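You operate a simulated robot arm through the tools that you are given. There is no shell and no other tool.

You are at the controls of a simulated robot arm. One attempt, no reset.

JOB
Change the dryer tube on the blue drum and start its pump again.
Fine: yellow valve on the pump shut first; stand the drum's plain green tube on the white shelf, fit the purple one from that shelf; valve open last, till the feed gauge is in the green; the blue band tube stays. Set down upright: green dryer tube.
Where things are to end (x, y in the base frame): green dryer tube within 6 cm of [59, -61].
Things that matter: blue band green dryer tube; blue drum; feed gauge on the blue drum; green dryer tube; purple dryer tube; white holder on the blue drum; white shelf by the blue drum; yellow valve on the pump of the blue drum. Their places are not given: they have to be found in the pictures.

The check looks at the end state, three seconds after you hand in, the way a careful person would. Anything else that was tipped, shoved, dropped, spilled or broken makes it a failure.

ROBOT AND FRAMES
A 6-joint arm with a two-finger gripper, fixed in place. Base frame: the origin is on the floor under the middle of its stand, x ahead of it, y to its left, z up; the work surface is at about z = 94.8. Readings come in cm, degrees, newtons and seconds.
It reaches about 141.7 cm from its shoulder. Its first joint turns from -166.0 to 166.0 degrees. Payload 3.43 kg.
The TCP is the grasp point between the finger pads, 2 cm short of the fingertips. In the tool frame z runs along the fingers and y along their closing line. The gripper opens to 19 cm; its body begins 24.8 cm behind the TCP.
Orientation is told as [roll, pitch, yaw] about the base's x, y, z axes, in that order, counted from this pose: with the fingers straight down and closing along the base's y, the tool's x points along the base's -x, its y along +y and its z along -z.

CONTROLS
- The arm moves only by the tool drive_tool. Its argument "steps" is a list of rows, each a list of 3 entries, a list of its own where there are three numbers: the shift along the tool's x, y, z in units of 300 mm (1.0 is 300 mm), then the turn, a rotation vector about the tool's x, y, z in units of 60 degrees (1.0 is 60 degrees), then the gripper command, from -1 (fully open) to 1 (shut), values between in proportion. In form: [[[dx, dy, dz], [rx, ry, rz], grip], ...]. A call has 1 to 20 rows; each row is the pose to reach, as a shift and turn from the pose commanded when the call began, along the tool's axes at that moment. A call with a number of a shift or a turn outside -1 to 1 is refused whole. Each row takes 0.2 s and may step no farther than 5 cm and 8.6 degrees from the row before; otherwise, or with a gripper value out of range, the whole call is refused. Where a pose cannot be reached the arm comes as near as it can. A force on the tool above 50 N (or 10 N above the force at the start of the call, whichever is more), or a blocked arm, ends the call early, and 0.2 s more pass. The fingers move at their own pace (about 15.3 cm/s each) and stop on an object; they squeeze with about 35 N. The grip force told is the motor's: it shows also when the fingers shut on nothing. Time passes only in rows, and 0.2 s behind the last, so rows that repeat a pose let the fingers close. It gives the time, the measured TCP pose, the force on the tool (base axes), the opening and the grip force at its end, in the units of the frame above (readings bear some noise), with the torque about the TCP (base axes, N m) and any sound that the robot's microphone picked up.
- Cameras (640 x 400 px; columns grow to the right, rows downward): "scene" is fixed at [5.97, 50.07, 162.62]; the picture's right is [-0.80, -0.60, 0.00], its down [-0.29, 0.40, -0.87] and it looks along [0.52, -0.70, -0.49] (base axes); focal length 337 px, centre (320, 200). "wrist" rides on the gripper at [7, -0.8, -28.8] in the tool frame; the picture's right is [0.12, 0.99, 0.00], its down [-0.96, 0.12, -0.25] and it looks along [-0.25, 0.03, 0.97] (tool axes); focal length 261 px, centre (320, 200).
- camera(camera): a new picture of that camera. No time passes.
- raise_lower(by): moves the trunk up (or, below 0, down) by that many cm; the arm rides with it, the base frame stays. It gives what a move gives, with no picture.
- probe_pixels(camera, pixels): for up to 12 pixels [column, row] of the newest picture of that camera ("zoom" is the newest enlarged one), the place [x, y, z] in the base frame of the surface seen there, good to about 0.3 cm, but the place of the scene camera against the robot may be out by one fixed shift of up to 2.5 cm in any direction. No time passes.
- zoom(camera, box): a new picture of the part [left, top, right, bottom] of that camera's present view, enlarged. No time passes.
- job_done(): hands the job in; it is judged then, once.

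Open the gripper and draw the arm clear of the work before you hand the job in, unless the task says otherwise.

The tools are called after "Request:" as name(argument=value, ...) on one line, values as JSON. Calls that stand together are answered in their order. drive_tool: Moves the arm, as the interface text tells. Its arguments: {"type":"object","properties":{"steps":{"type":"array","items":{"type":"array"}}},"required":["steps"]} The other tools are called the same way: raise_lower (by) moves the trunk up or down; camera (camera) takes a picture; probe_pixels (camera, pixels) gives the place of the surface under pixels of a picture; zoom (camera, box) takes an enlarged picture of a part of a camera's view; job_done () hands the job in.

At the start:

```text
t: 0.0
eef_pos: [58.21, -26.6, 133.41]
ee_rot: [0.0, 0.0, 0.0]
ft_force: [-0.7, -0.2, -0.5]
torque: [0.02, 0.01, -0.01]
opening: 18.99
grip_force: 0.0
trunk travel left (down, up): [-30.0, 14.0]
```

scene: 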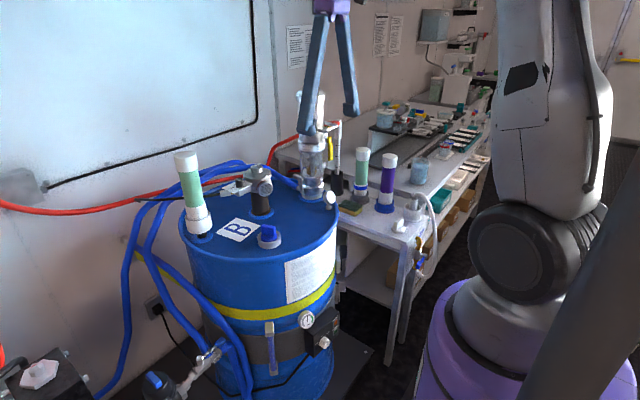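
wrist: 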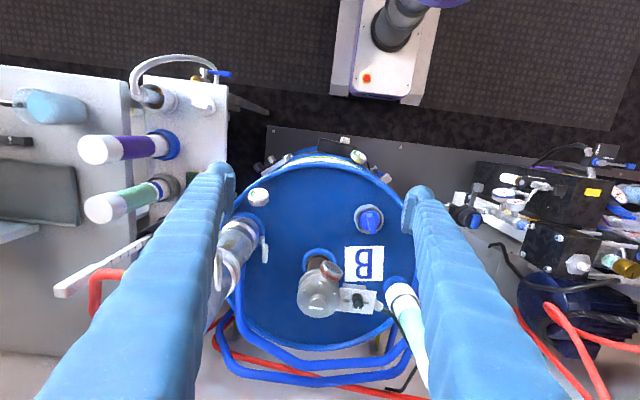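

The scene picture shows the blue drum with a green tube around (190,190), a shelf with a green tube (362,170) and a purple tube (387,183), and a gauge near (307,320). I'll zoom in on these to identify everything.

Request:
zoom(camera="scene", box=[160, 140, 340, 260])

Request:
zoom(camera="scene", box=[320, 130, 450, 250])

Request:
zoom(camera="scene", box=[140, 270, 360, 400])

Request:
zoom(camera="wrist", box=[220, 130, 440, 330])

```text
3.33 times, centred on (250, 200) of scene
```

zoom: 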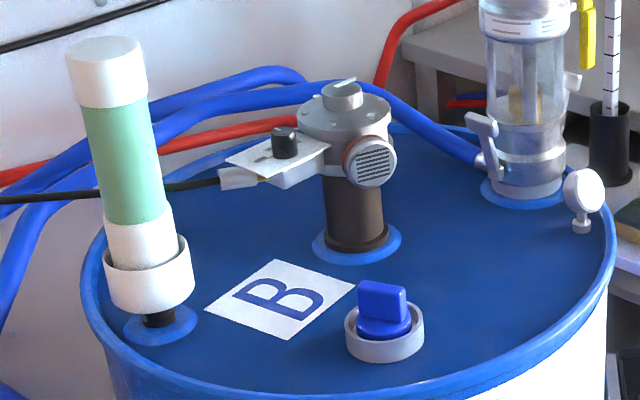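

```text
3.33 times, centred on (385, 190) of scene
```

zoom: 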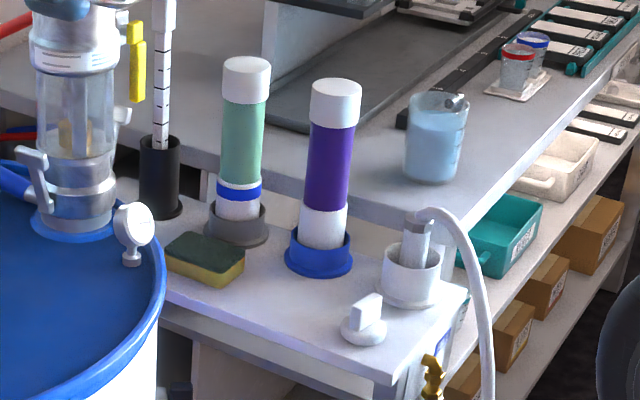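

```text
2.91 times, centred on (250, 335) of scene
```

zoom: 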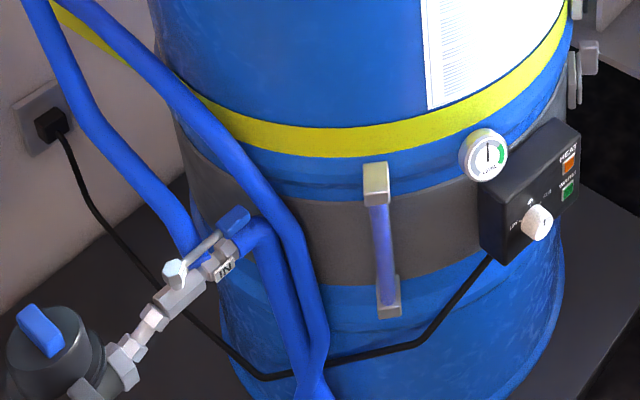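

```text
2.00 times, centred on (330, 230) of wrist
```

zoom: 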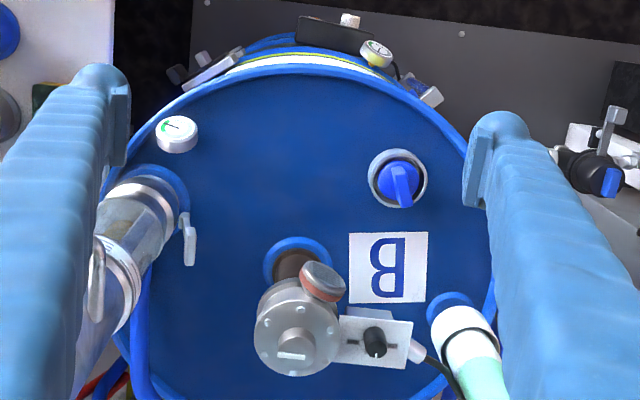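

The drum top carries a glass pump body at about (315,160) with a yellow lever near (328,150), a gauge on the lid at (330,198) and another gauge on the side at (307,320). I'll zoom tighter on these.

Request:
zoom(camera="scene", box=[285, 80, 365, 220])

Request:
zoom(camera="scene", box=[290, 300, 350, 360])

Request:
zoom(camera="wrist", box=[200, 170, 290, 250])

Request:
zoom(camera="wrist", box=[280, 130, 400, 200])

Request:
zoom(camera="wrist", box=[0, 50, 260, 300])

Request:
zoom(camera="wrist", box=[440, 130, 640, 300])

```text
2.86 times, centred on (325, 150) of scene
```

zoom: 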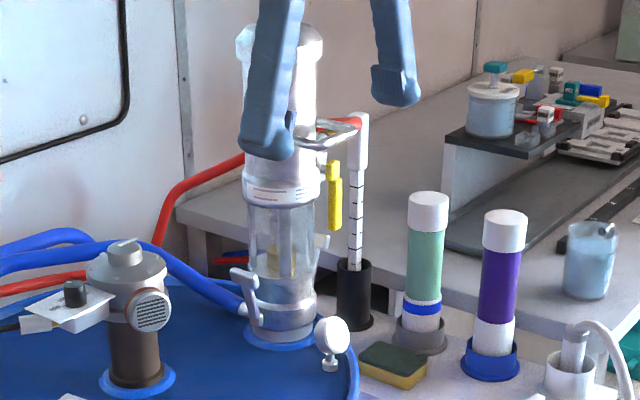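

```text
6.67 times, centred on (320, 330) of scene
```

zoom: 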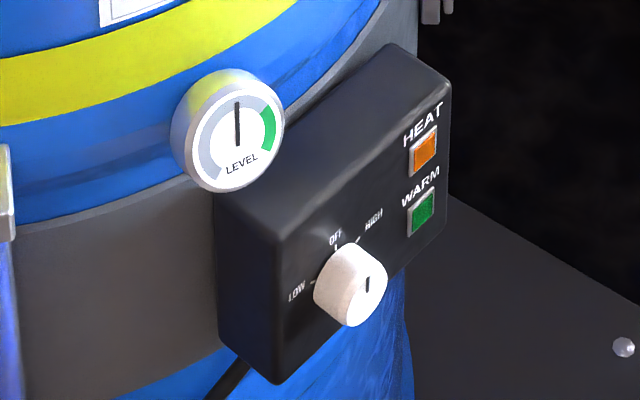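

```text
5.00 times, centred on (245, 210) of wrist
```

zoom: 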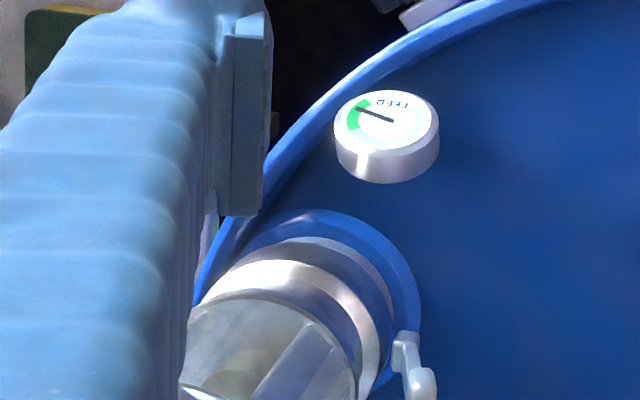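

```text
5.33 times, centred on (340, 165) of wrist
```

zoom: 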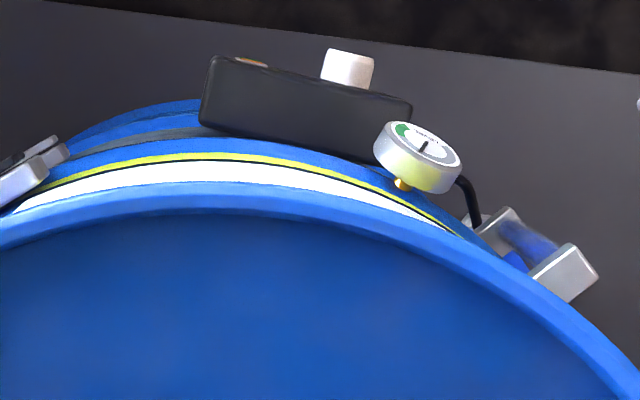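

```text
1.60 times, centred on (130, 175) of wrist
```

zoom: 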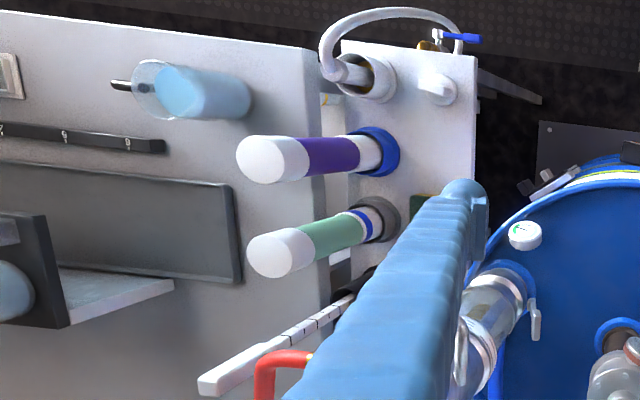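

```text
2.35 times, centred on (540, 215) of wrist
```

zoom: 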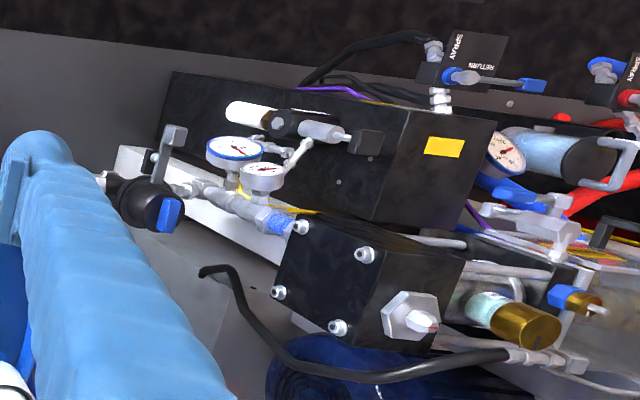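

The lid gauge reads FEED with its needle in the green now, and the yellow lever hangs on the outlet of the glass pump at about (331,155). I'll probe key places in the scene and wrist pictures.

Request:
probe_pixels(camera="scene", pixels=[[329, 143], [328, 155], [325, 130], [337, 128], [330, 198], [362, 150], [363, 190], [388, 160], [385, 208], [186, 155], [200, 222], [201, 237]])

Request:
probe_pixels(camera="wrist", pixels=[[97, 150], [104, 207], [166, 144], [165, 187], [259, 196], [400, 288], [225, 240], [368, 220], [320, 300], [190, 170], [205, 105], [55, 290]])

Request:
zoom(camera="scene", box=[300, 105, 350, 165])

Request:
zoom(camera="scene", box=[165, 145, 225, 250])

```text
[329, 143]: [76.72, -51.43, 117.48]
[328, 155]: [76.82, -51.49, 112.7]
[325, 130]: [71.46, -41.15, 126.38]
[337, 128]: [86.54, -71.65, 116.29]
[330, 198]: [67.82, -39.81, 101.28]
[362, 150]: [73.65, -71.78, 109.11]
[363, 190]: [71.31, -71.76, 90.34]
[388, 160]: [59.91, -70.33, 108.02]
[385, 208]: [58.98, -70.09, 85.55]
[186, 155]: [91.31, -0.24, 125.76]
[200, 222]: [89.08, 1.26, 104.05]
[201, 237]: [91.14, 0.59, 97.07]
```

```text
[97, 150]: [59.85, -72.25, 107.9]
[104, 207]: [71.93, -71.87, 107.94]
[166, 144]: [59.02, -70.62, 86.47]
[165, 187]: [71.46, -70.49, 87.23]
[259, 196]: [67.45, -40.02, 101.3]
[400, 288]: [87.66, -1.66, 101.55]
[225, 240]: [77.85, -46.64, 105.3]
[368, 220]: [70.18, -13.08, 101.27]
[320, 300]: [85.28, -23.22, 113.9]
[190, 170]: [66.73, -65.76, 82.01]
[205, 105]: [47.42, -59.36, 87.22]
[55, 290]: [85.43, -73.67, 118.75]
```

```text
6.67 times, centred on (325, 135) of scene
```

zoom: 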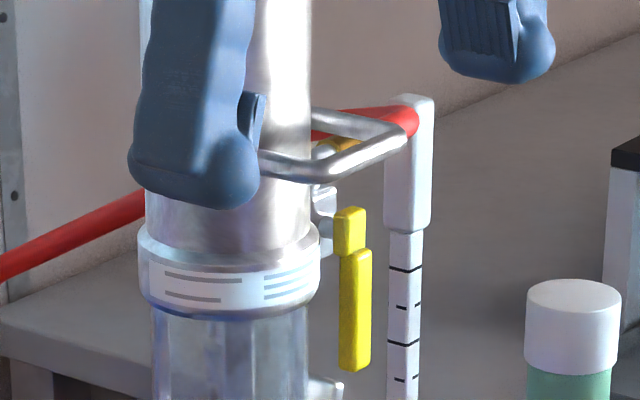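

```text
3.81 times, centred on (195, 198) of scene
```

zoom: 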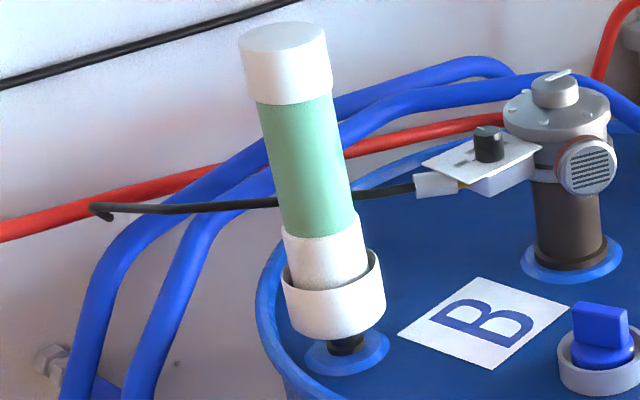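

The yellow lever is at about (76.8,-51.5,108–119) on the pump's right side, so I need a closer side view to see its hub and direction. I'll shift 30 cm toward -y and tilt the tool 45° forward so that the wrist camera looks at the lever over free air in front of the pump.

Request:
drive_tool(steps=[[[0.013, -0.125, 0.03], [0, -0.094, 0], -1], [[0.027, -0.25, 0.06], [0, -0.188, 0], -1], [[0.04, -0.375, 0.1], [0, -0.281, 0], -1], [[0.053, -0.5, 0.15], [0, -0.375, 0], -1], [[0.067, -0.625, 0.2], [0, -0.469, 0], -1], [[0.08, -0.75, 0.25], [0, -0.563, 0], -1], [[0.093, -0.875, 0.3], [0, -0.656, 0], -1], [[0.107, -1.0, 0.35], [0, -0.75, 0], -1]])

Request:
camera(camera="wrist")

Request:
camera(camera="scene")

```text
t: 1.8
eef_pos: [54.97, -56.93, 122.92]
ee_rot: [0.0, -45.2, -0.2]
ft_force: [0.1, -0.6, 0.0]
torque: [0.06, -0.03, 0.09]
opening: 18.99
grip_force: 0.1
trunk travel left (down, up): [-30.0, 14.0]
```

```text
taken
```

wrist: 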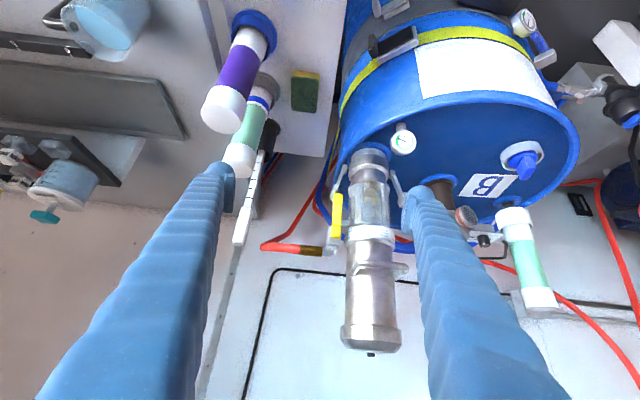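

```text
taken
```

scene: 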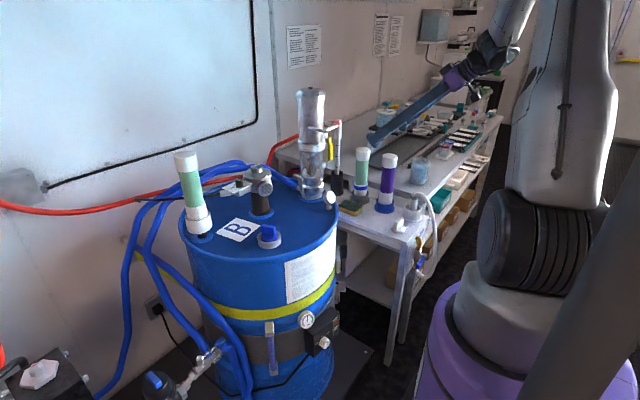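

The wrist view (upside down) shows the yellow lever at about (336,215) next to the pump body and the FEED gauge at (403,140). I'll zoom on these and on the scene view of the lever.

Request:
zoom(camera="wrist", box=[280, 170, 420, 290])

Request:
zoom(camera="wrist", box=[375, 115, 435, 165])

Request:
zoom(camera="scene", box=[290, 85, 360, 210])

Request:
zoom(camera="scene", box=[305, 115, 350, 165])

```text
3.33 times, centred on (350, 230) of wrist
```

zoom: 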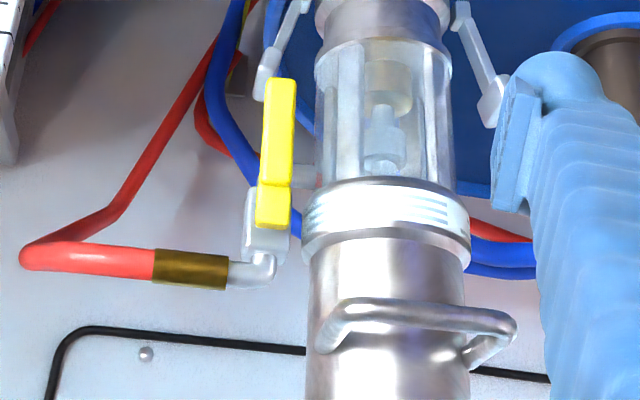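

```text
8.00 times, centred on (405, 140) of wrist
```

zoom: 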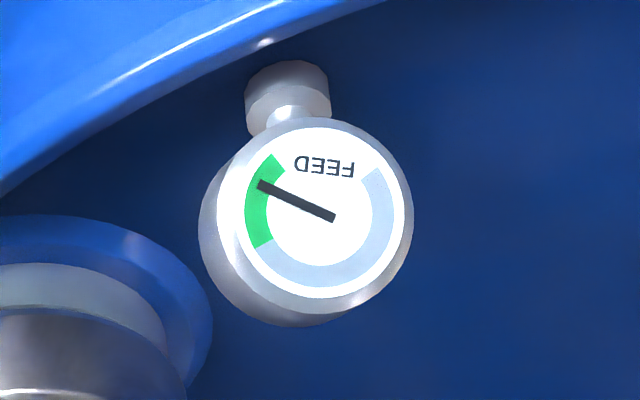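

```text
3.20 times, centred on (325, 148) of scene
```

zoom: 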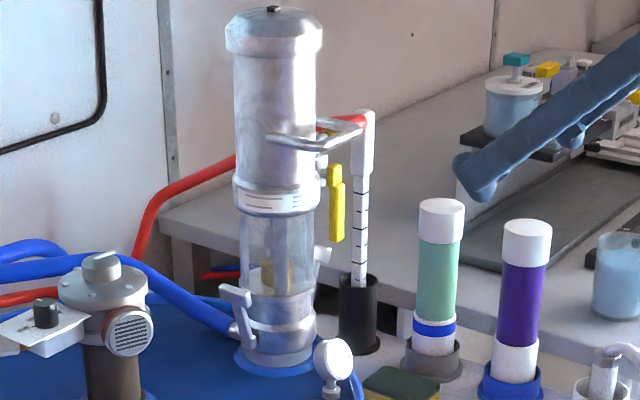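

```text
8.00 times, centred on (328, 140) of scene
```

zoom: 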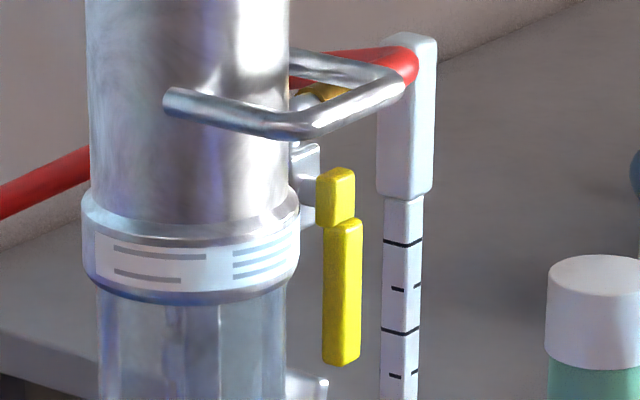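

The lever hangs vertically down in front of the valve body (zoom (273,150)), with the hub at zoom (273,205), so it looks open along the flow and should swing outward (-y) to horizontal. I'll probe several points of it with the wrist camera.

Request:
zoom(camera="wrist", box=[315, 185, 365, 260])

Request:
probe_pixels(camera="wrist", pixels=[[338, 196], [336, 205], [335, 222], [333, 232], [331, 238], [330, 252], [318, 250], [342, 222], [372, 185], [370, 205], [371, 250], [370, 335]])

```text
5.33 times, centred on (340, 222) of wrist
```

zoom: 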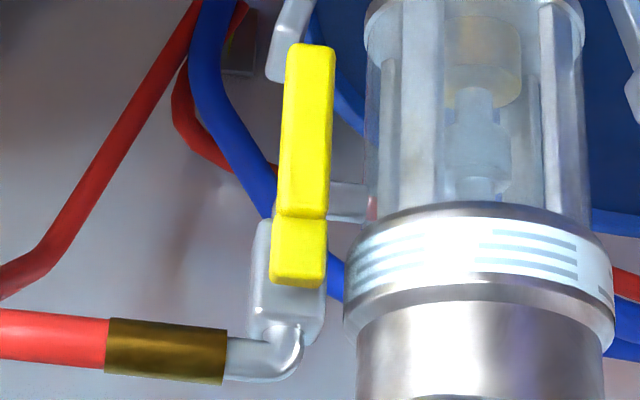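

```text
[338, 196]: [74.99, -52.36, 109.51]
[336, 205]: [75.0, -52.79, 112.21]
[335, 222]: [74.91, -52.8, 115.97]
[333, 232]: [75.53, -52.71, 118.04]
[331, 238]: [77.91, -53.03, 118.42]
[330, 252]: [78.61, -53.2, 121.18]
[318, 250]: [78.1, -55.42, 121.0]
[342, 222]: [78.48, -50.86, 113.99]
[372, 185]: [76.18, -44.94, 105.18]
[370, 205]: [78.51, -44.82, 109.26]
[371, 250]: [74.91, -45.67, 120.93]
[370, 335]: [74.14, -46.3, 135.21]
```

The lever front face sits at x≈75, y≈-52.7, z 109–118, with the hub near z 117 and the valve body behind it. Before threading a finger between lever and pump, I'll measure the fingers by zooming and probing the tips.

Request:
zoom(camera="wrist", box=[180, 140, 260, 220])

Request:
zoom(camera="wrist", box=[390, 170, 490, 270])

Request:
probe_pixels(camera="wrist", pixels=[[230, 166], [231, 175], [218, 170], [232, 195], [206, 176], [225, 164], [405, 195], [412, 188], [418, 187], [426, 190], [407, 212], [432, 195]])

Request:
zoom(camera="scene", box=[360, 20, 530, 150])

```text
5.00 times, centred on (220, 180) of wrist
```

zoom: 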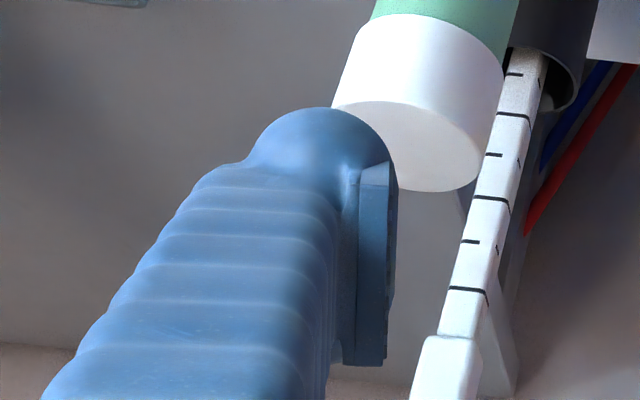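

```text
4.00 times, centred on (440, 220) of wrist
```

zoom: 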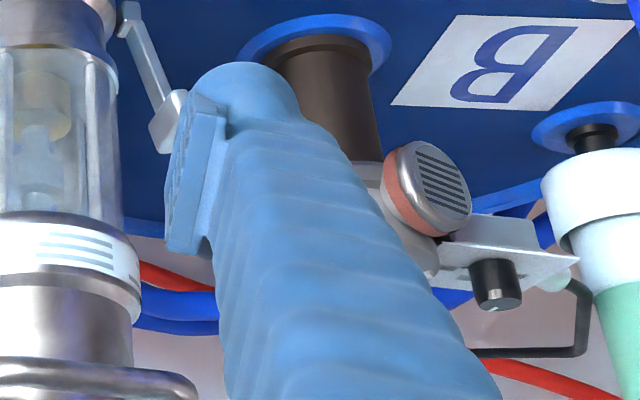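

```text
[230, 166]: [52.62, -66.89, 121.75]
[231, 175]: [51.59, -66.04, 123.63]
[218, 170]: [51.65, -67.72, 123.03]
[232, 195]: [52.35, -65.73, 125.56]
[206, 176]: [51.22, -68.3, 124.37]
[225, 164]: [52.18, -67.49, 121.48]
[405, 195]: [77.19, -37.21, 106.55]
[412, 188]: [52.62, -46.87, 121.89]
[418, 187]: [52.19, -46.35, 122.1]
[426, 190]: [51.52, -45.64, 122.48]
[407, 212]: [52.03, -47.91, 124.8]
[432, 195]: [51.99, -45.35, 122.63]
```

```text
3.08 times, centred on (445, 85) of scene
```

zoom: 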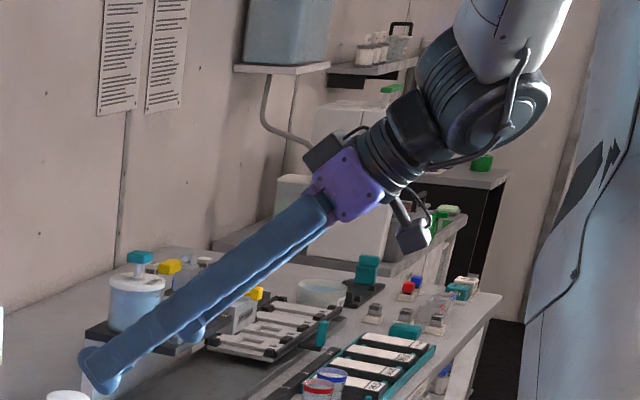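

The fingers are about 3 cm thick across the closing line and about 4.5 cm wide the other way, so caging the lever with a ~3 cm opening from the front at z≈110.7 should fit. I'll probe nearby obstacles (hose arch on the shelf, clamp lever near the pump base, handle loop) before moving in.

Request:
probe_pixels(camera="scene", pixels=[[407, 193], [420, 192], [430, 200], [412, 212], [395, 222], [347, 207], [323, 172], [310, 133], [330, 125], [318, 95], [328, 140], [336, 120]])

Request:
probe_pixels(camera="wrist", pixels=[[340, 178], [347, 172], [398, 190], [378, 259], [404, 270], [352, 262], [403, 139], [516, 218], [515, 245], [540, 298], [348, 208], [310, 246]])

```text
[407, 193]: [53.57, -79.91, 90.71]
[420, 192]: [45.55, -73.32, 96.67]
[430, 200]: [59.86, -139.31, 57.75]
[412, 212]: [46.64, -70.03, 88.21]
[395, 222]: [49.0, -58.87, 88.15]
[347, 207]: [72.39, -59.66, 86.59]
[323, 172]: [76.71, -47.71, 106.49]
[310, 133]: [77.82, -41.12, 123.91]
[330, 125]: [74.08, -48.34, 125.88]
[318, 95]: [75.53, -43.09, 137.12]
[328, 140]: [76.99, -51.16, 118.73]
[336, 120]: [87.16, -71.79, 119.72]
```

```text
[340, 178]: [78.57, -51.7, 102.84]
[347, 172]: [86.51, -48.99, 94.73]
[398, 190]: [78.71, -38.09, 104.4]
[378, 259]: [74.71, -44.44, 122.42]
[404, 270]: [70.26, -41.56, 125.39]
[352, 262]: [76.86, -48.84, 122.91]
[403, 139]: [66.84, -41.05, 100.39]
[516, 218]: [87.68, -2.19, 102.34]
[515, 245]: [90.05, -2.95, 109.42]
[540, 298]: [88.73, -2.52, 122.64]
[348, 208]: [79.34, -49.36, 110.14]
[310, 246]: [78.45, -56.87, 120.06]
```

Obstacles stay below z≈97 in front and the lever is clear at z 109–113. I'll bring the tool to horizontal, pointing +x at about (64,-52.6,110.7), with the fingers narrowed to ~3 cm.

Request:
drive_tool(steps=[[[0.0125, 0.0233, 0.083], [0, -0.125, 0], 0.684], [[0.025, 0.0467, 0.167], [0, -0.25, 0], 0.684], [[0.0377, 0.07, 0.25], [0, -0.375, 0], 0.684], [[0.05, 0.093, 0.333], [0, -0.5, 0], 0.684], [[0.063, 0.117, 0.4167], [0, -0.625, 0], 0.684], [[0.0753, 0.14, 0.4997], [0, -0.75, 0], 0.684]])

Request:
camera(camera="wrist")

Request:
camera(camera="scene")

```text
t: 3.2
eef_pos: [65.5, -56.78, 112.59]
ee_rot: [69.0, -88.2, -67.6]
ft_force: [0.2, 0.1, 0.2]
torque: [0.03, 0.04, -0.04]
opening: 3.01
grip_force: 0.1
out of reach, approached as far as the arm can: row 5, 6
trunk travel left (down, up): [-30.0, 14.0]
```

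```text
taken
```

wrist: 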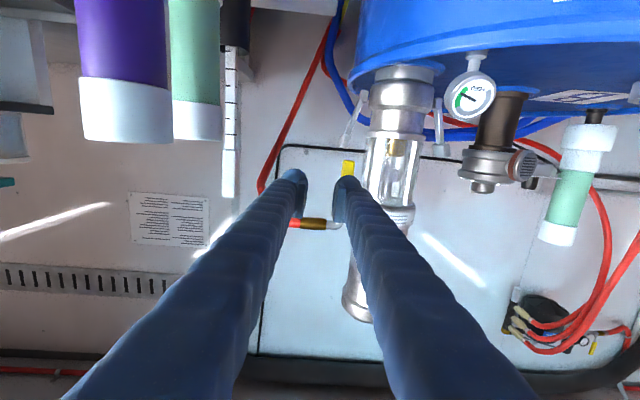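

```text
taken
```

scene: 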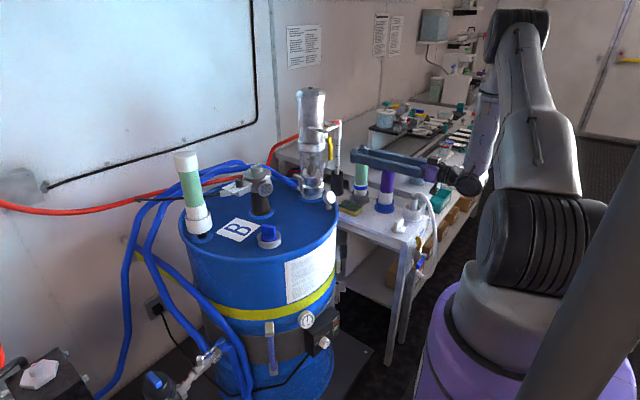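

The arm could not fully reach the last two rows: it is at (65.5,-56.8,112.6), nearly horizontal, with the lever tip visible at (348,168). I'll test a small forward move to learn how the command is counted from here.

Request:
drive_tool(steps=[[[0, 0, 0.05], [0, 0, 0], 0.684], [[0, 0, 0.1], [0, 0, 0], 0.684]])

```text
t: 3.8
eef_pos: [68.65, -57.59, 113.08]
ee_rot: [66.8, -89.7, -66.6]
ft_force: [0.8, -0.4, -0.2]
torque: [0.02, 0.0, 0.03]
opening: 2.99
grip_force: 0.1
out of reach, approached as far as the arm can: row 1, 2
trunk travel left (down, up): [-30.0, 14.0]
```

It is still limited at (68.7,-57.6,113.1) — likely a wrist limit when pointing straight along +x. I'll look at the arm posture before choosing a different heading.

Request:
zoom(camera="scene", box=[340, 0, 640, 250])

Request:
camera(camera="wrist")

```text
1.60 times, centred on (490, 125) of scene
```

zoom: 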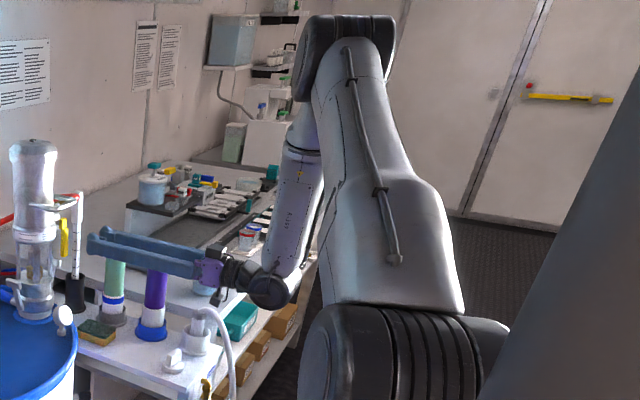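

```text
taken
```

wrist: 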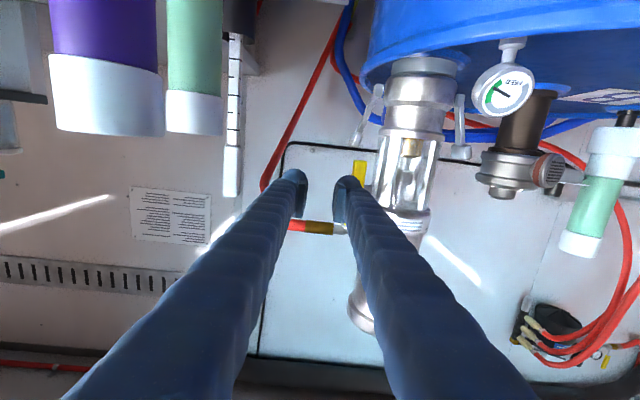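

The forearm points steeply down, so the wrist bend is the limit; with the trunk lower, the forearm would be flatter. I'll first raise the tool 20 cm here (free air in front of the pump) and see whether the pose becomes reachable.

Request:
drive_tool(steps=[[[-0.133, 0, -0.03], [0, 0, 0], 0.684], [[-0.267, 0, -0.06], [0, 0, 0], 0.684], [[-0.4, 0, -0.1], [0, 0, 0], 0.684], [[-0.533, 0, -0.13], [0, 0, 0], 0.684], [[-0.667, 0, -0.16], [0, 0, 0], 0.684]])

```text
t: 5.0
eef_pos: [63.77, -57.49, 133.15]
ee_rot: [111.5, -90.0, -111.6]
ft_force: [-0.3, -0.1, 0.7]
torque: [-0.01, 0.03, -0.08]
opening: 2.99
grip_force: 0.2
trunk travel left (down, up): [-30.0, 14.0]
```

The pose at (63.8,-57.5,133.2) was fully reached with the fingers horizontal. Now I lower the trunk 20 cm, which brings the same arm posture down to z≈113.

Request:
raise_lower(by=-20)

Request:
camera(camera="wrist")

Request:
camera(camera="scene")

```text
t: 7.2
eef_pos: [63.86, -57.49, 112.99]
ee_rot: [-20.0, -89.9, 20.0]
ft_force: [0.6, -0.2, 0.2]
torque: [0.03, 0.0, -0.02]
opening: 3.0
grip_force: 0.0
trunk travel left (down, up): [-10.0, 34.0]
```

```text
taken
```

wrist: 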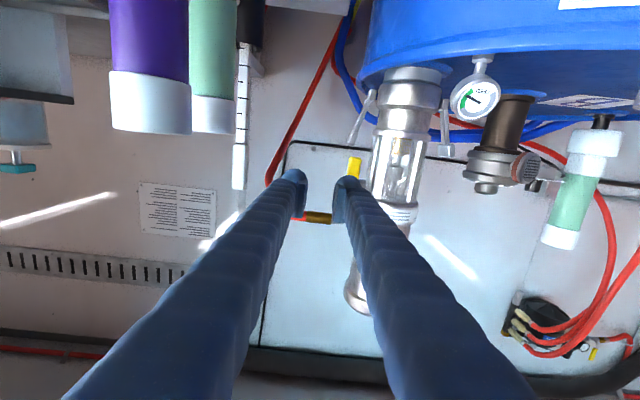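

```text
taken
```

scene: 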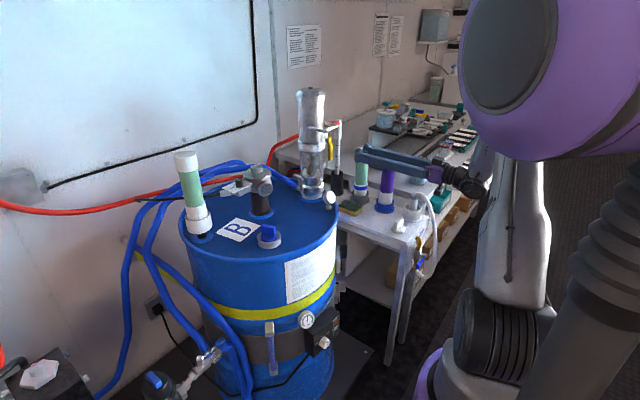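

The pose holds at (63.9,-57.5,113.0); the lever's lower end shows at (354,165). I'll move toward y≈-52.6, z≈110.7 while staying in front of the lever, then re-probe.

Request:
drive_tool(steps=[[[0.04, 0.08, 0.02], [0, 0, 0], 0.684], [[0.077, 0.163, 0.04], [0, 0, 0], 0.684]])

Request:
camera(camera="wrist")

Request:
zoom(camera="wrist", box=[270, 120, 390, 230])

```text
t: 7.8
eef_pos: [64.95, -52.66, 110.73]
ee_rot: [70.2, -90.0, -70.4]
ft_force: [1.4, -0.2, -0.6]
torque: [0.01, -0.02, -0.02]
opening: 3.03
grip_force: 0.1
trunk travel left (down, up): [-10.0, 34.0]
```

```text
taken
```

wrist: 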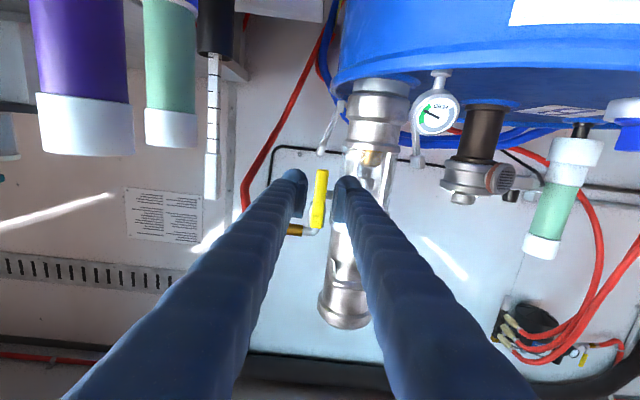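

```text
3.64 times, centred on (330, 175) of wrist
```

zoom: 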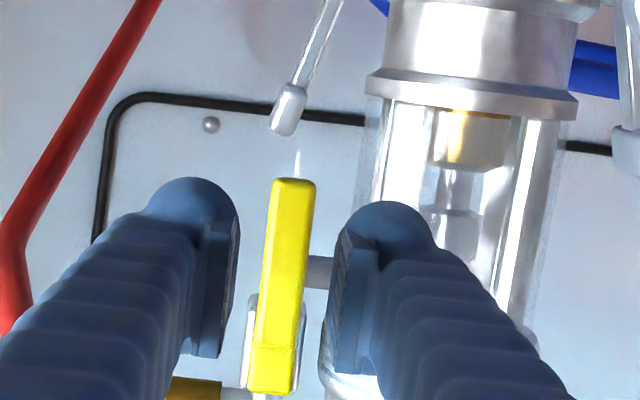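

The lever now sits right between the two fingers in the picture at about (319,195). I'll probe its lower end, mid and hub, plus the pump glass edges for clearance.

Request:
probe_pixels(camera="wrist", pixels=[[322, 172], [320, 180], [318, 195], [317, 210], [316, 222], [326, 176], [314, 200], [348, 165], [352, 155], [343, 172], [330, 195], [309, 143]])

Request:
zoom(camera="wrist", box=[405, 85, 465, 145])

```text
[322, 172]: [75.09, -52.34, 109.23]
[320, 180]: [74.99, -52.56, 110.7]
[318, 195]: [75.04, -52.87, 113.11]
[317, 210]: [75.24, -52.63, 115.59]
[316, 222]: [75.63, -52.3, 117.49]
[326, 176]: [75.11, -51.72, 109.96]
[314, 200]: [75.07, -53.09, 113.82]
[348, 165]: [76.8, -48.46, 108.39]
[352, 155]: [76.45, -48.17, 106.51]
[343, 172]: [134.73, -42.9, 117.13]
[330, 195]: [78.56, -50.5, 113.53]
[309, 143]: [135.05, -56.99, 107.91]
```

```text
6.67 times, centred on (435, 115) of wrist
```

zoom: 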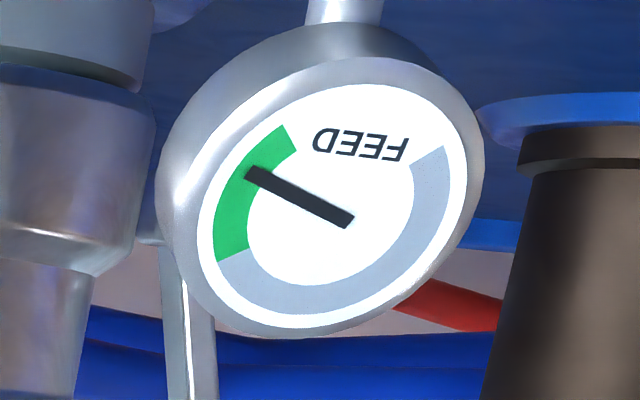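

The lever spans y -53.1…-51.7 at x 75, z 108.5–118, and the pump glass edge at (76.8,-48.5) leaves about 1 cm for the right finger. I'll advance to x≈74.5 to cage the lever's lower part.

Request:
drive_tool(steps=[[[0, 0.007, 0.13], [0, 0, 0], 0.684], [[0, 0.007, 0.25], [0, 0, 0], 0.684], [[0, 0.007, 0.318], [0, 0, 0], 0.684]])

Request:
camera(camera="wrist")

Request:
zoom(camera="scene", box=[285, 85, 385, 215])

```text
t: 8.6
eef_pos: [74.47, -52.48, 110.81]
ee_rot: [2.9, -89.9, -3.1]
ft_force: [-0.1, -0.2, 0.4]
torque: [0.01, 0.01, -0.01]
opening: 2.99
grip_force: 0.1
trunk travel left (down, up): [-10.0, 34.0]
```

```text
taken
```

wrist: 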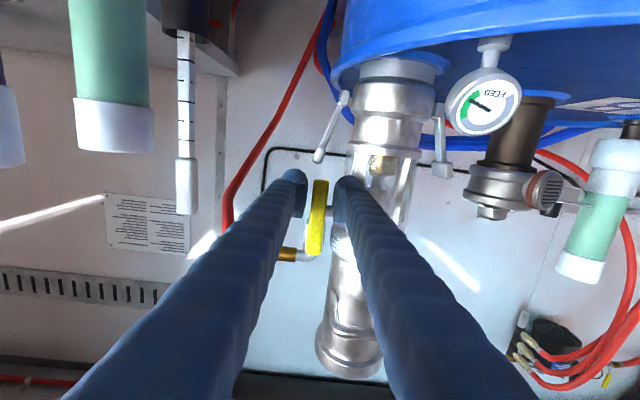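

```text
3.08 times, centred on (335, 150) of scene
```

zoom: 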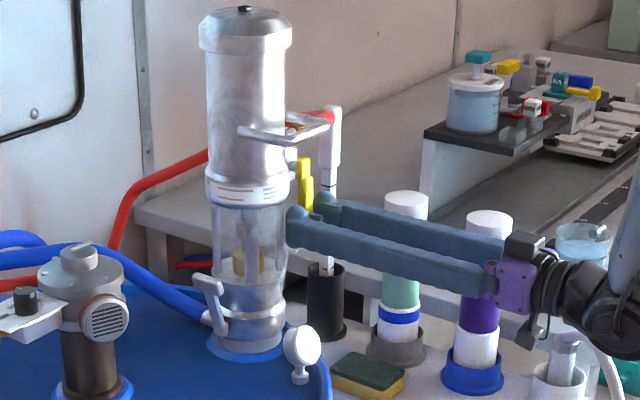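

The lever is caged between the fingertips at (317,195) and no force shows. I'll begin turning it outward (-y) around its hub at about (y -52.4, z 117), 16° to start, and watch the response.

Request:
drive_tool(steps=[[[-0.002, -0.0288, 0], [0, 0, -0.1333], 0.684], [[-0.008, -0.057, 0], [0, 0, -0.2667], 0.684]])

Request:
camera(camera="wrist")

Request:
zoom(camera="scene", box=[285, 85, 385, 215])

```text
t: 9.2
eef_pos: [75.15, -55.76, 112.63]
ee_rot: [-86.2, -75.0, 87.5]
ft_force: [-15.6, 21.1, -12.8]
torque: [-1.51, -0.44, 0.23]
opening: 3.04
grip_force: 37.5
out of reach, approached as far as the arm can: row 2
trunk travel left (down, up): [-10.0, 34.0]
```

```text
taken
```

wrist: 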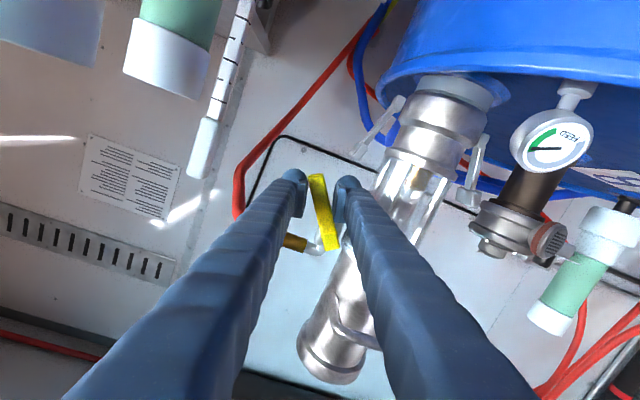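

```text
3.08 times, centred on (335, 150) of scene
```

zoom: 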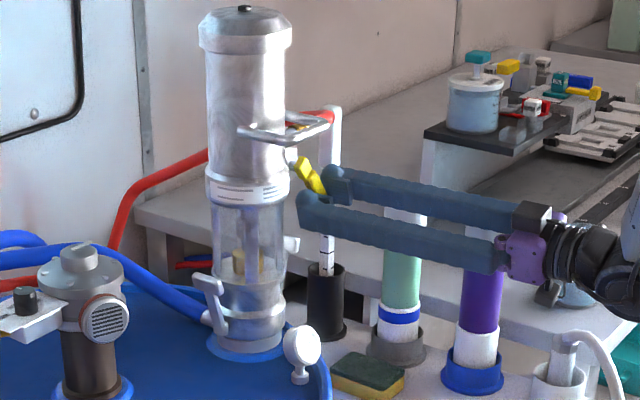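

The lever has swung to roughly 30° and the FEED needle is changing, but row 2 hit an arm limit (likely wrist roll) and the lever is now wedged in the cage (21 N in y). I'll open the fingers a little to release that load without moving.

Request:
drive_tool(steps=[[[0, 0, 0], [0, 0, 0], 0.45], [[0, 0, 0], [0, 0, 0], 0.45]])

Request:
camera(camera="wrist")

Request:
zoom(camera="scene", box=[285, 85, 385, 215])

Request:
zoom(camera="wrist", box=[510, 100, 600, 180])

```text
t: 9.8
eef_pos: [75.33, -56.1, 112.99]
ee_rot: [-86.8, -75.1, 88.0]
ft_force: [0.2, -0.5, 0.1]
torque: [0.0, -0.02, -0.02]
opening: 5.2
grip_force: 0.0
trunk travel left (down, up): [-10.0, 34.0]
```

```text
taken
```

wrist: 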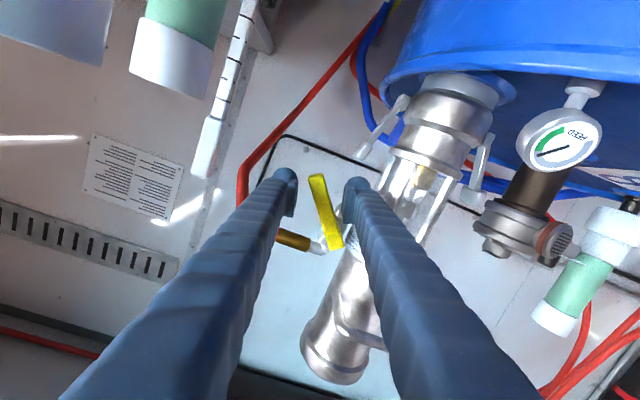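

```text
3.08 times, centred on (335, 150) of scene
```

zoom: 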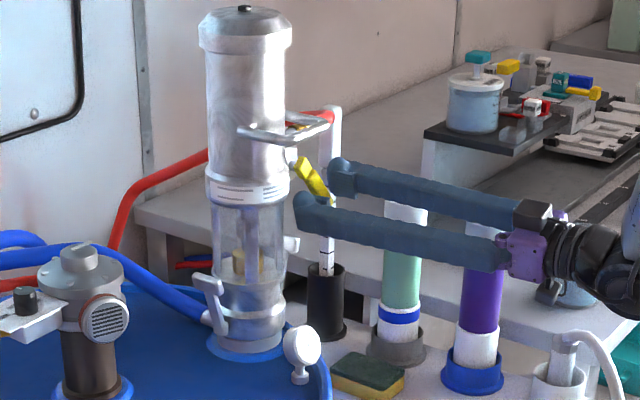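

```text
5.00 times, centred on (555, 140) of wrist
```

zoom: 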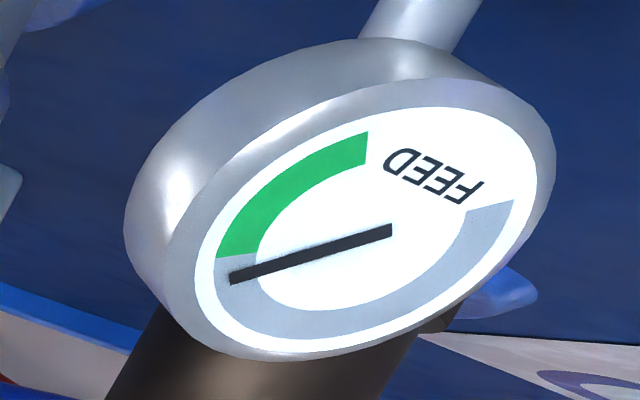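

The needle fell below the green, so the gauge follows the lever; the cage is now unloaded with the lever at ~30°. I'll back off 8 cm along the fingers and test in free air whether the wrist can roll further.

Request:
drive_tool(steps=[[[0, 0, -0.133], [0, 0, 0], 0.45], [[0, 0, -0.267], [0, 0, 0], 0.45], [[0, 0, -0.267], [0, 0, -0.133], 0.45], [[0, 0, -0.267], [0, 0, -0.267], 0.45], [[0, 0, -0.267], [0, 0, -0.4], 0.45]])

Request:
camera(camera="scene")

```text
t: 11.0
eef_pos: [69.49, -64.28, 121.96]
ee_rot: [-82.6, -55.5, 87.4]
ft_force: [-0.4, -0.1, 0.1]
torque: [0.03, 0.0, 0.0]
opening: 5.22
grip_force: 0.0
out of reach, approached as far as the arm can: row 1, 2, 3, 4, 5
trunk travel left (down, up): [-10.0, 34.0]
```

```text
taken
```

scene: 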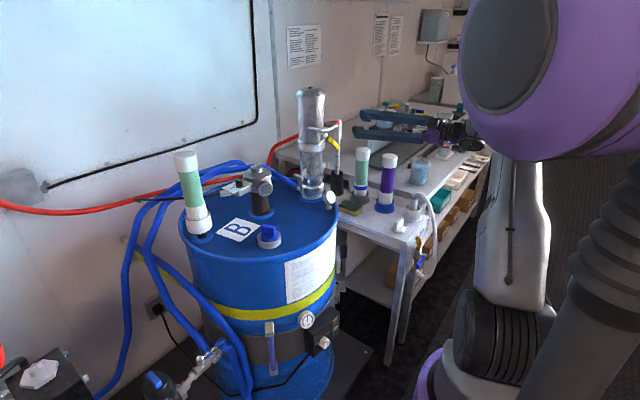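

Rolling negative pushes the arm off position, which looks like a last-joint limit. I'll go back to roll 0 in the free space at about (64,-57.5,118), then test the opposite roll, since the gripper is symmetric.

Request:
drive_tool(steps=[[[-0.003, 0.056, -0.032], [0, 0, 0.114], 0.45], [[-0.005, 0.111, -0.064], [0, 0, 0.229], 0.45], [[-0.008, 0.167, -0.095], [0, 0, 0.343], 0.45], [[-0.01, 0.222, -0.127], [0, 0, 0.457], 0.45], [[-0.013, 0.278, -0.159], [0, 0, 0.572], 0.45]])

```text
t: 12.2
eef_pos: [64.04, -57.59, 117.93]
ee_rot: [4.4, -85.9, -0.6]
ft_force: [-0.4, 0.5, -0.3]
torque: [0.04, 0.02, -0.04]
opening: 5.22
grip_force: 0.0
trunk travel left (down, up): [-10.0, 34.0]
```

Roll 0 is reached again at (64.0,-57.6,117.9). Now I test the opposite roll up to +88° in place.

Request:
drive_tool(steps=[[[0, 0, 0], [0, 0, 0.1333], 0.45], [[0, 0, 0], [0, 0, 0.2667], 0.45], [[0, 0, 0], [0, 0, 0.4], 0.45], [[0, 0, 0], [0, 0, 0.5333], 0.45], [[0, 0, 0], [0, 0, 0.6667], 0.45], [[0, 0, 0], [0, 0, 0.8], 0.45], [[0, 0, 0], [0, 0, 0.9333], 0.45]])

Request:
camera(camera="wrist")

```text
t: 13.8
eef_pos: [64.23, -57.59, 117.86]
ee_rot: [85.1, -33.5, -83.4]
ft_force: [0.2, 0.1, 0.0]
torque: [0.01, 0.0, 0.0]
opening: 5.23
grip_force: 0.1
trunk travel left (down, up): [-10.0, 34.0]
```

```text
taken
```

wrist: 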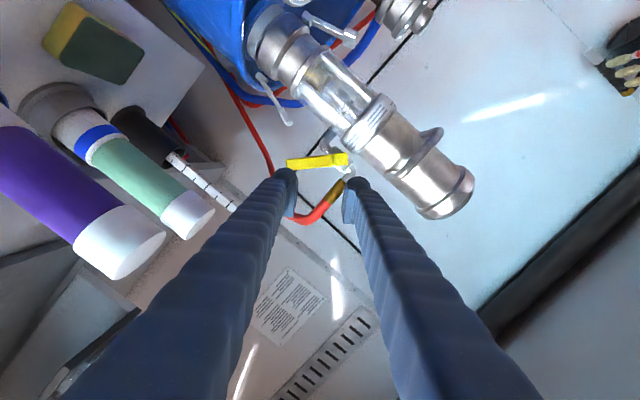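

Positive roll is free, so I'll use the flipped gripper orientation (roll 150° matches a lever at 30°). First a small tilt correction so the fingers point exactly along +x.

Request:
drive_tool(steps=[[[0, 0, 0], [-0.02, -0.092, 0], 0.45]])

Request:
drive_tool(steps=[[[0, 0, 0], [0, 0, 0.13], 0.45], [[0, 0, 0], [0, 0, 0.26], 0.45], [[0, 0, 0], [0, 0, 0.39], 0.45], [[0, 0, 0], [0, 0, 0.52], 0.45], [[0, 0, 0], [0, 0, 0.65], 0.45], [[0, 0, 0], [0, 0, 0.78], 0.45], [[0, 0, 0], [0, 0, 0.91], 0.45]])

Request:
camera(camera="wrist")

```text
t: 14.2
eef_pos: [64.14, -57.52, 117.96]
ee_rot: [89.9, -34.0, -90.2]
ft_force: [0.5, -0.4, -0.1]
torque: [0.01, 0.0, -0.01]
opening: 5.19
grip_force: 0.2
trunk travel left (down, up): [-10.0, 34.0]
```

```text
t: 15.8
eef_pos: [64.12, -57.53, 117.83]
ee_rot: [89.9, 20.8, -90.3]
ft_force: [0.3, 0.2, 0.2]
torque: [0.02, -0.02, 0.0]
opening: 5.2
grip_force: 0.1
trunk travel left (down, up): [-10.0, 34.0]
```

```text
taken
```

wrist: 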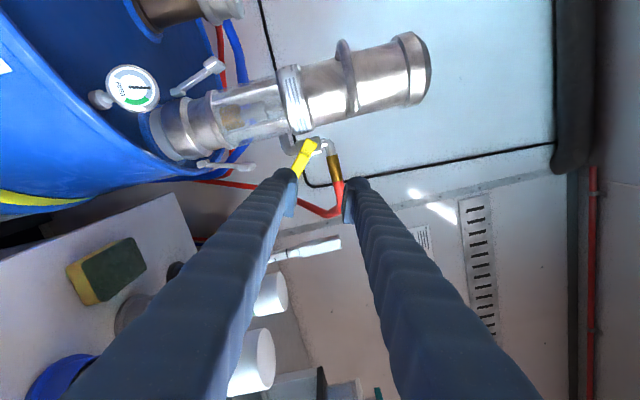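

Roll is now ~111° with the fingers level along +x. I'll continue to 150°.

Request:
drive_tool(steps=[[[0, 0, 0], [0, 0, 0.13], 0.6], [[0, 0, 0], [0, 0, 0.26], 0.6], [[0, 0, 0], [0, 0, 0.39], 0.6], [[0, 0, 0], [0, 0, 0.52], 0.6], [[0, 0, 0], [0, 0, 0.653], 0.6]])

Request:
camera(camera="wrist")

```text
t: 17.0
eef_pos: [64.13, -57.56, 118.0]
ee_rot: [89.8, 59.9, -90.5]
ft_force: [0.8, 0.5, -0.3]
torque: [-0.01, 0.02, 0.02]
opening: 3.8
grip_force: 0.0
trunk travel left (down, up): [-10.0, 34.0]
```

```text
taken
```

wrist: 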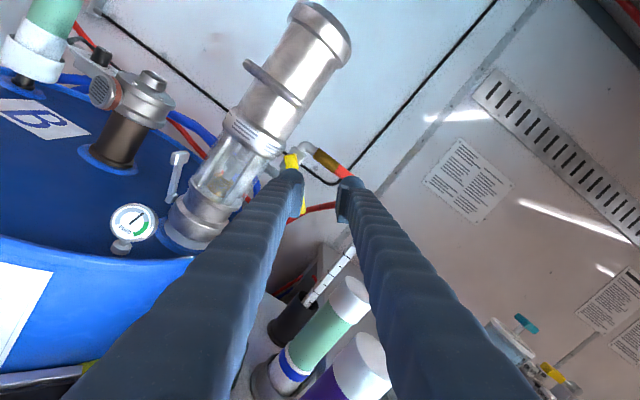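

The gauge needle is visible at (133,217) and the lever at (297,180) behind the left finger. I'll shift to line the cage up with the lever's mid-part at about (y -55.4, z 111.8), still in front of it.

Request:
drive_tool(steps=[[[-0.072, -0.082, 0.01], [0, 0, 0], 0.6], [[-0.144, -0.164, 0.02], [0, 0, 0], 0.6]])

Request:
camera(camera="wrist")

Request:
zoom(camera="wrist", box=[260, 120, 400, 240])

```text
t: 17.6
eef_pos: [64.74, -55.54, 111.82]
ee_rot: [89.8, 59.8, -90.5]
ft_force: [0.4, -0.3, -0.2]
torque: [0.01, -0.03, -0.05]
opening: 3.8
grip_force: 0.0
trunk travel left (down, up): [-10.0, 34.0]
```

```text
taken
```

wrist: 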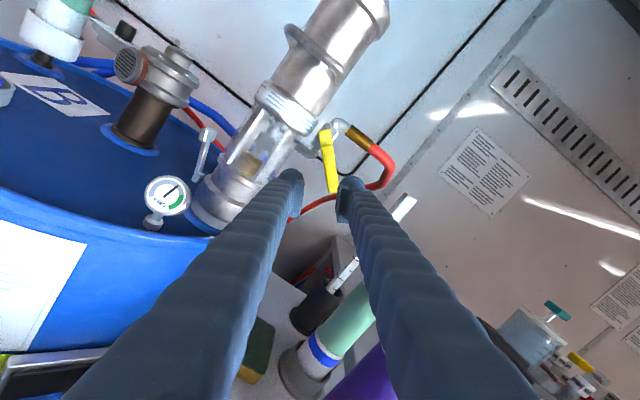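

```text
3.33 times, centred on (330, 180) of wrist
```

zoom: 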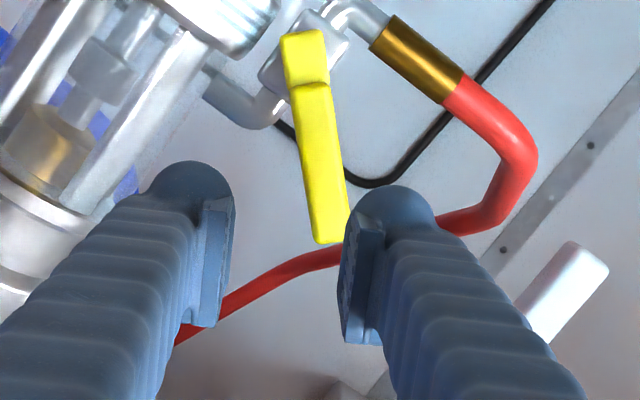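

The lever, seen clearly at (330,165), leans about 8° from the cage plane. I'll probe points on it to compute its angle and hub.

Request:
probe_pixels(camera="wrist", pixels=[[326, 135], [324, 140], [327, 147], [329, 160], [331, 175], [332, 188], [327, 131], [323, 133], [335, 178], [326, 172]])

Request:
zoom(camera="wrist", box=[140, 165, 200, 235])

```text
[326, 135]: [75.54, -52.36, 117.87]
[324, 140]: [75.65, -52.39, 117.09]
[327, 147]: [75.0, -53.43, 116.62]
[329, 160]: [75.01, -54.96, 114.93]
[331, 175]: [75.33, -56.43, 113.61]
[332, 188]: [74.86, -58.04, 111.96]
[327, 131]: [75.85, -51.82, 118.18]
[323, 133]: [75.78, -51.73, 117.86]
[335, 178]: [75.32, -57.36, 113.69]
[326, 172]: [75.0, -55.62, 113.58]
```

```text
5.71 times, centred on (170, 200) of wrist
```

zoom: 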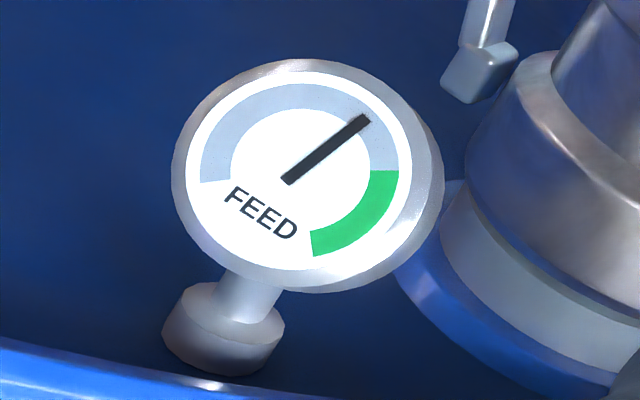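

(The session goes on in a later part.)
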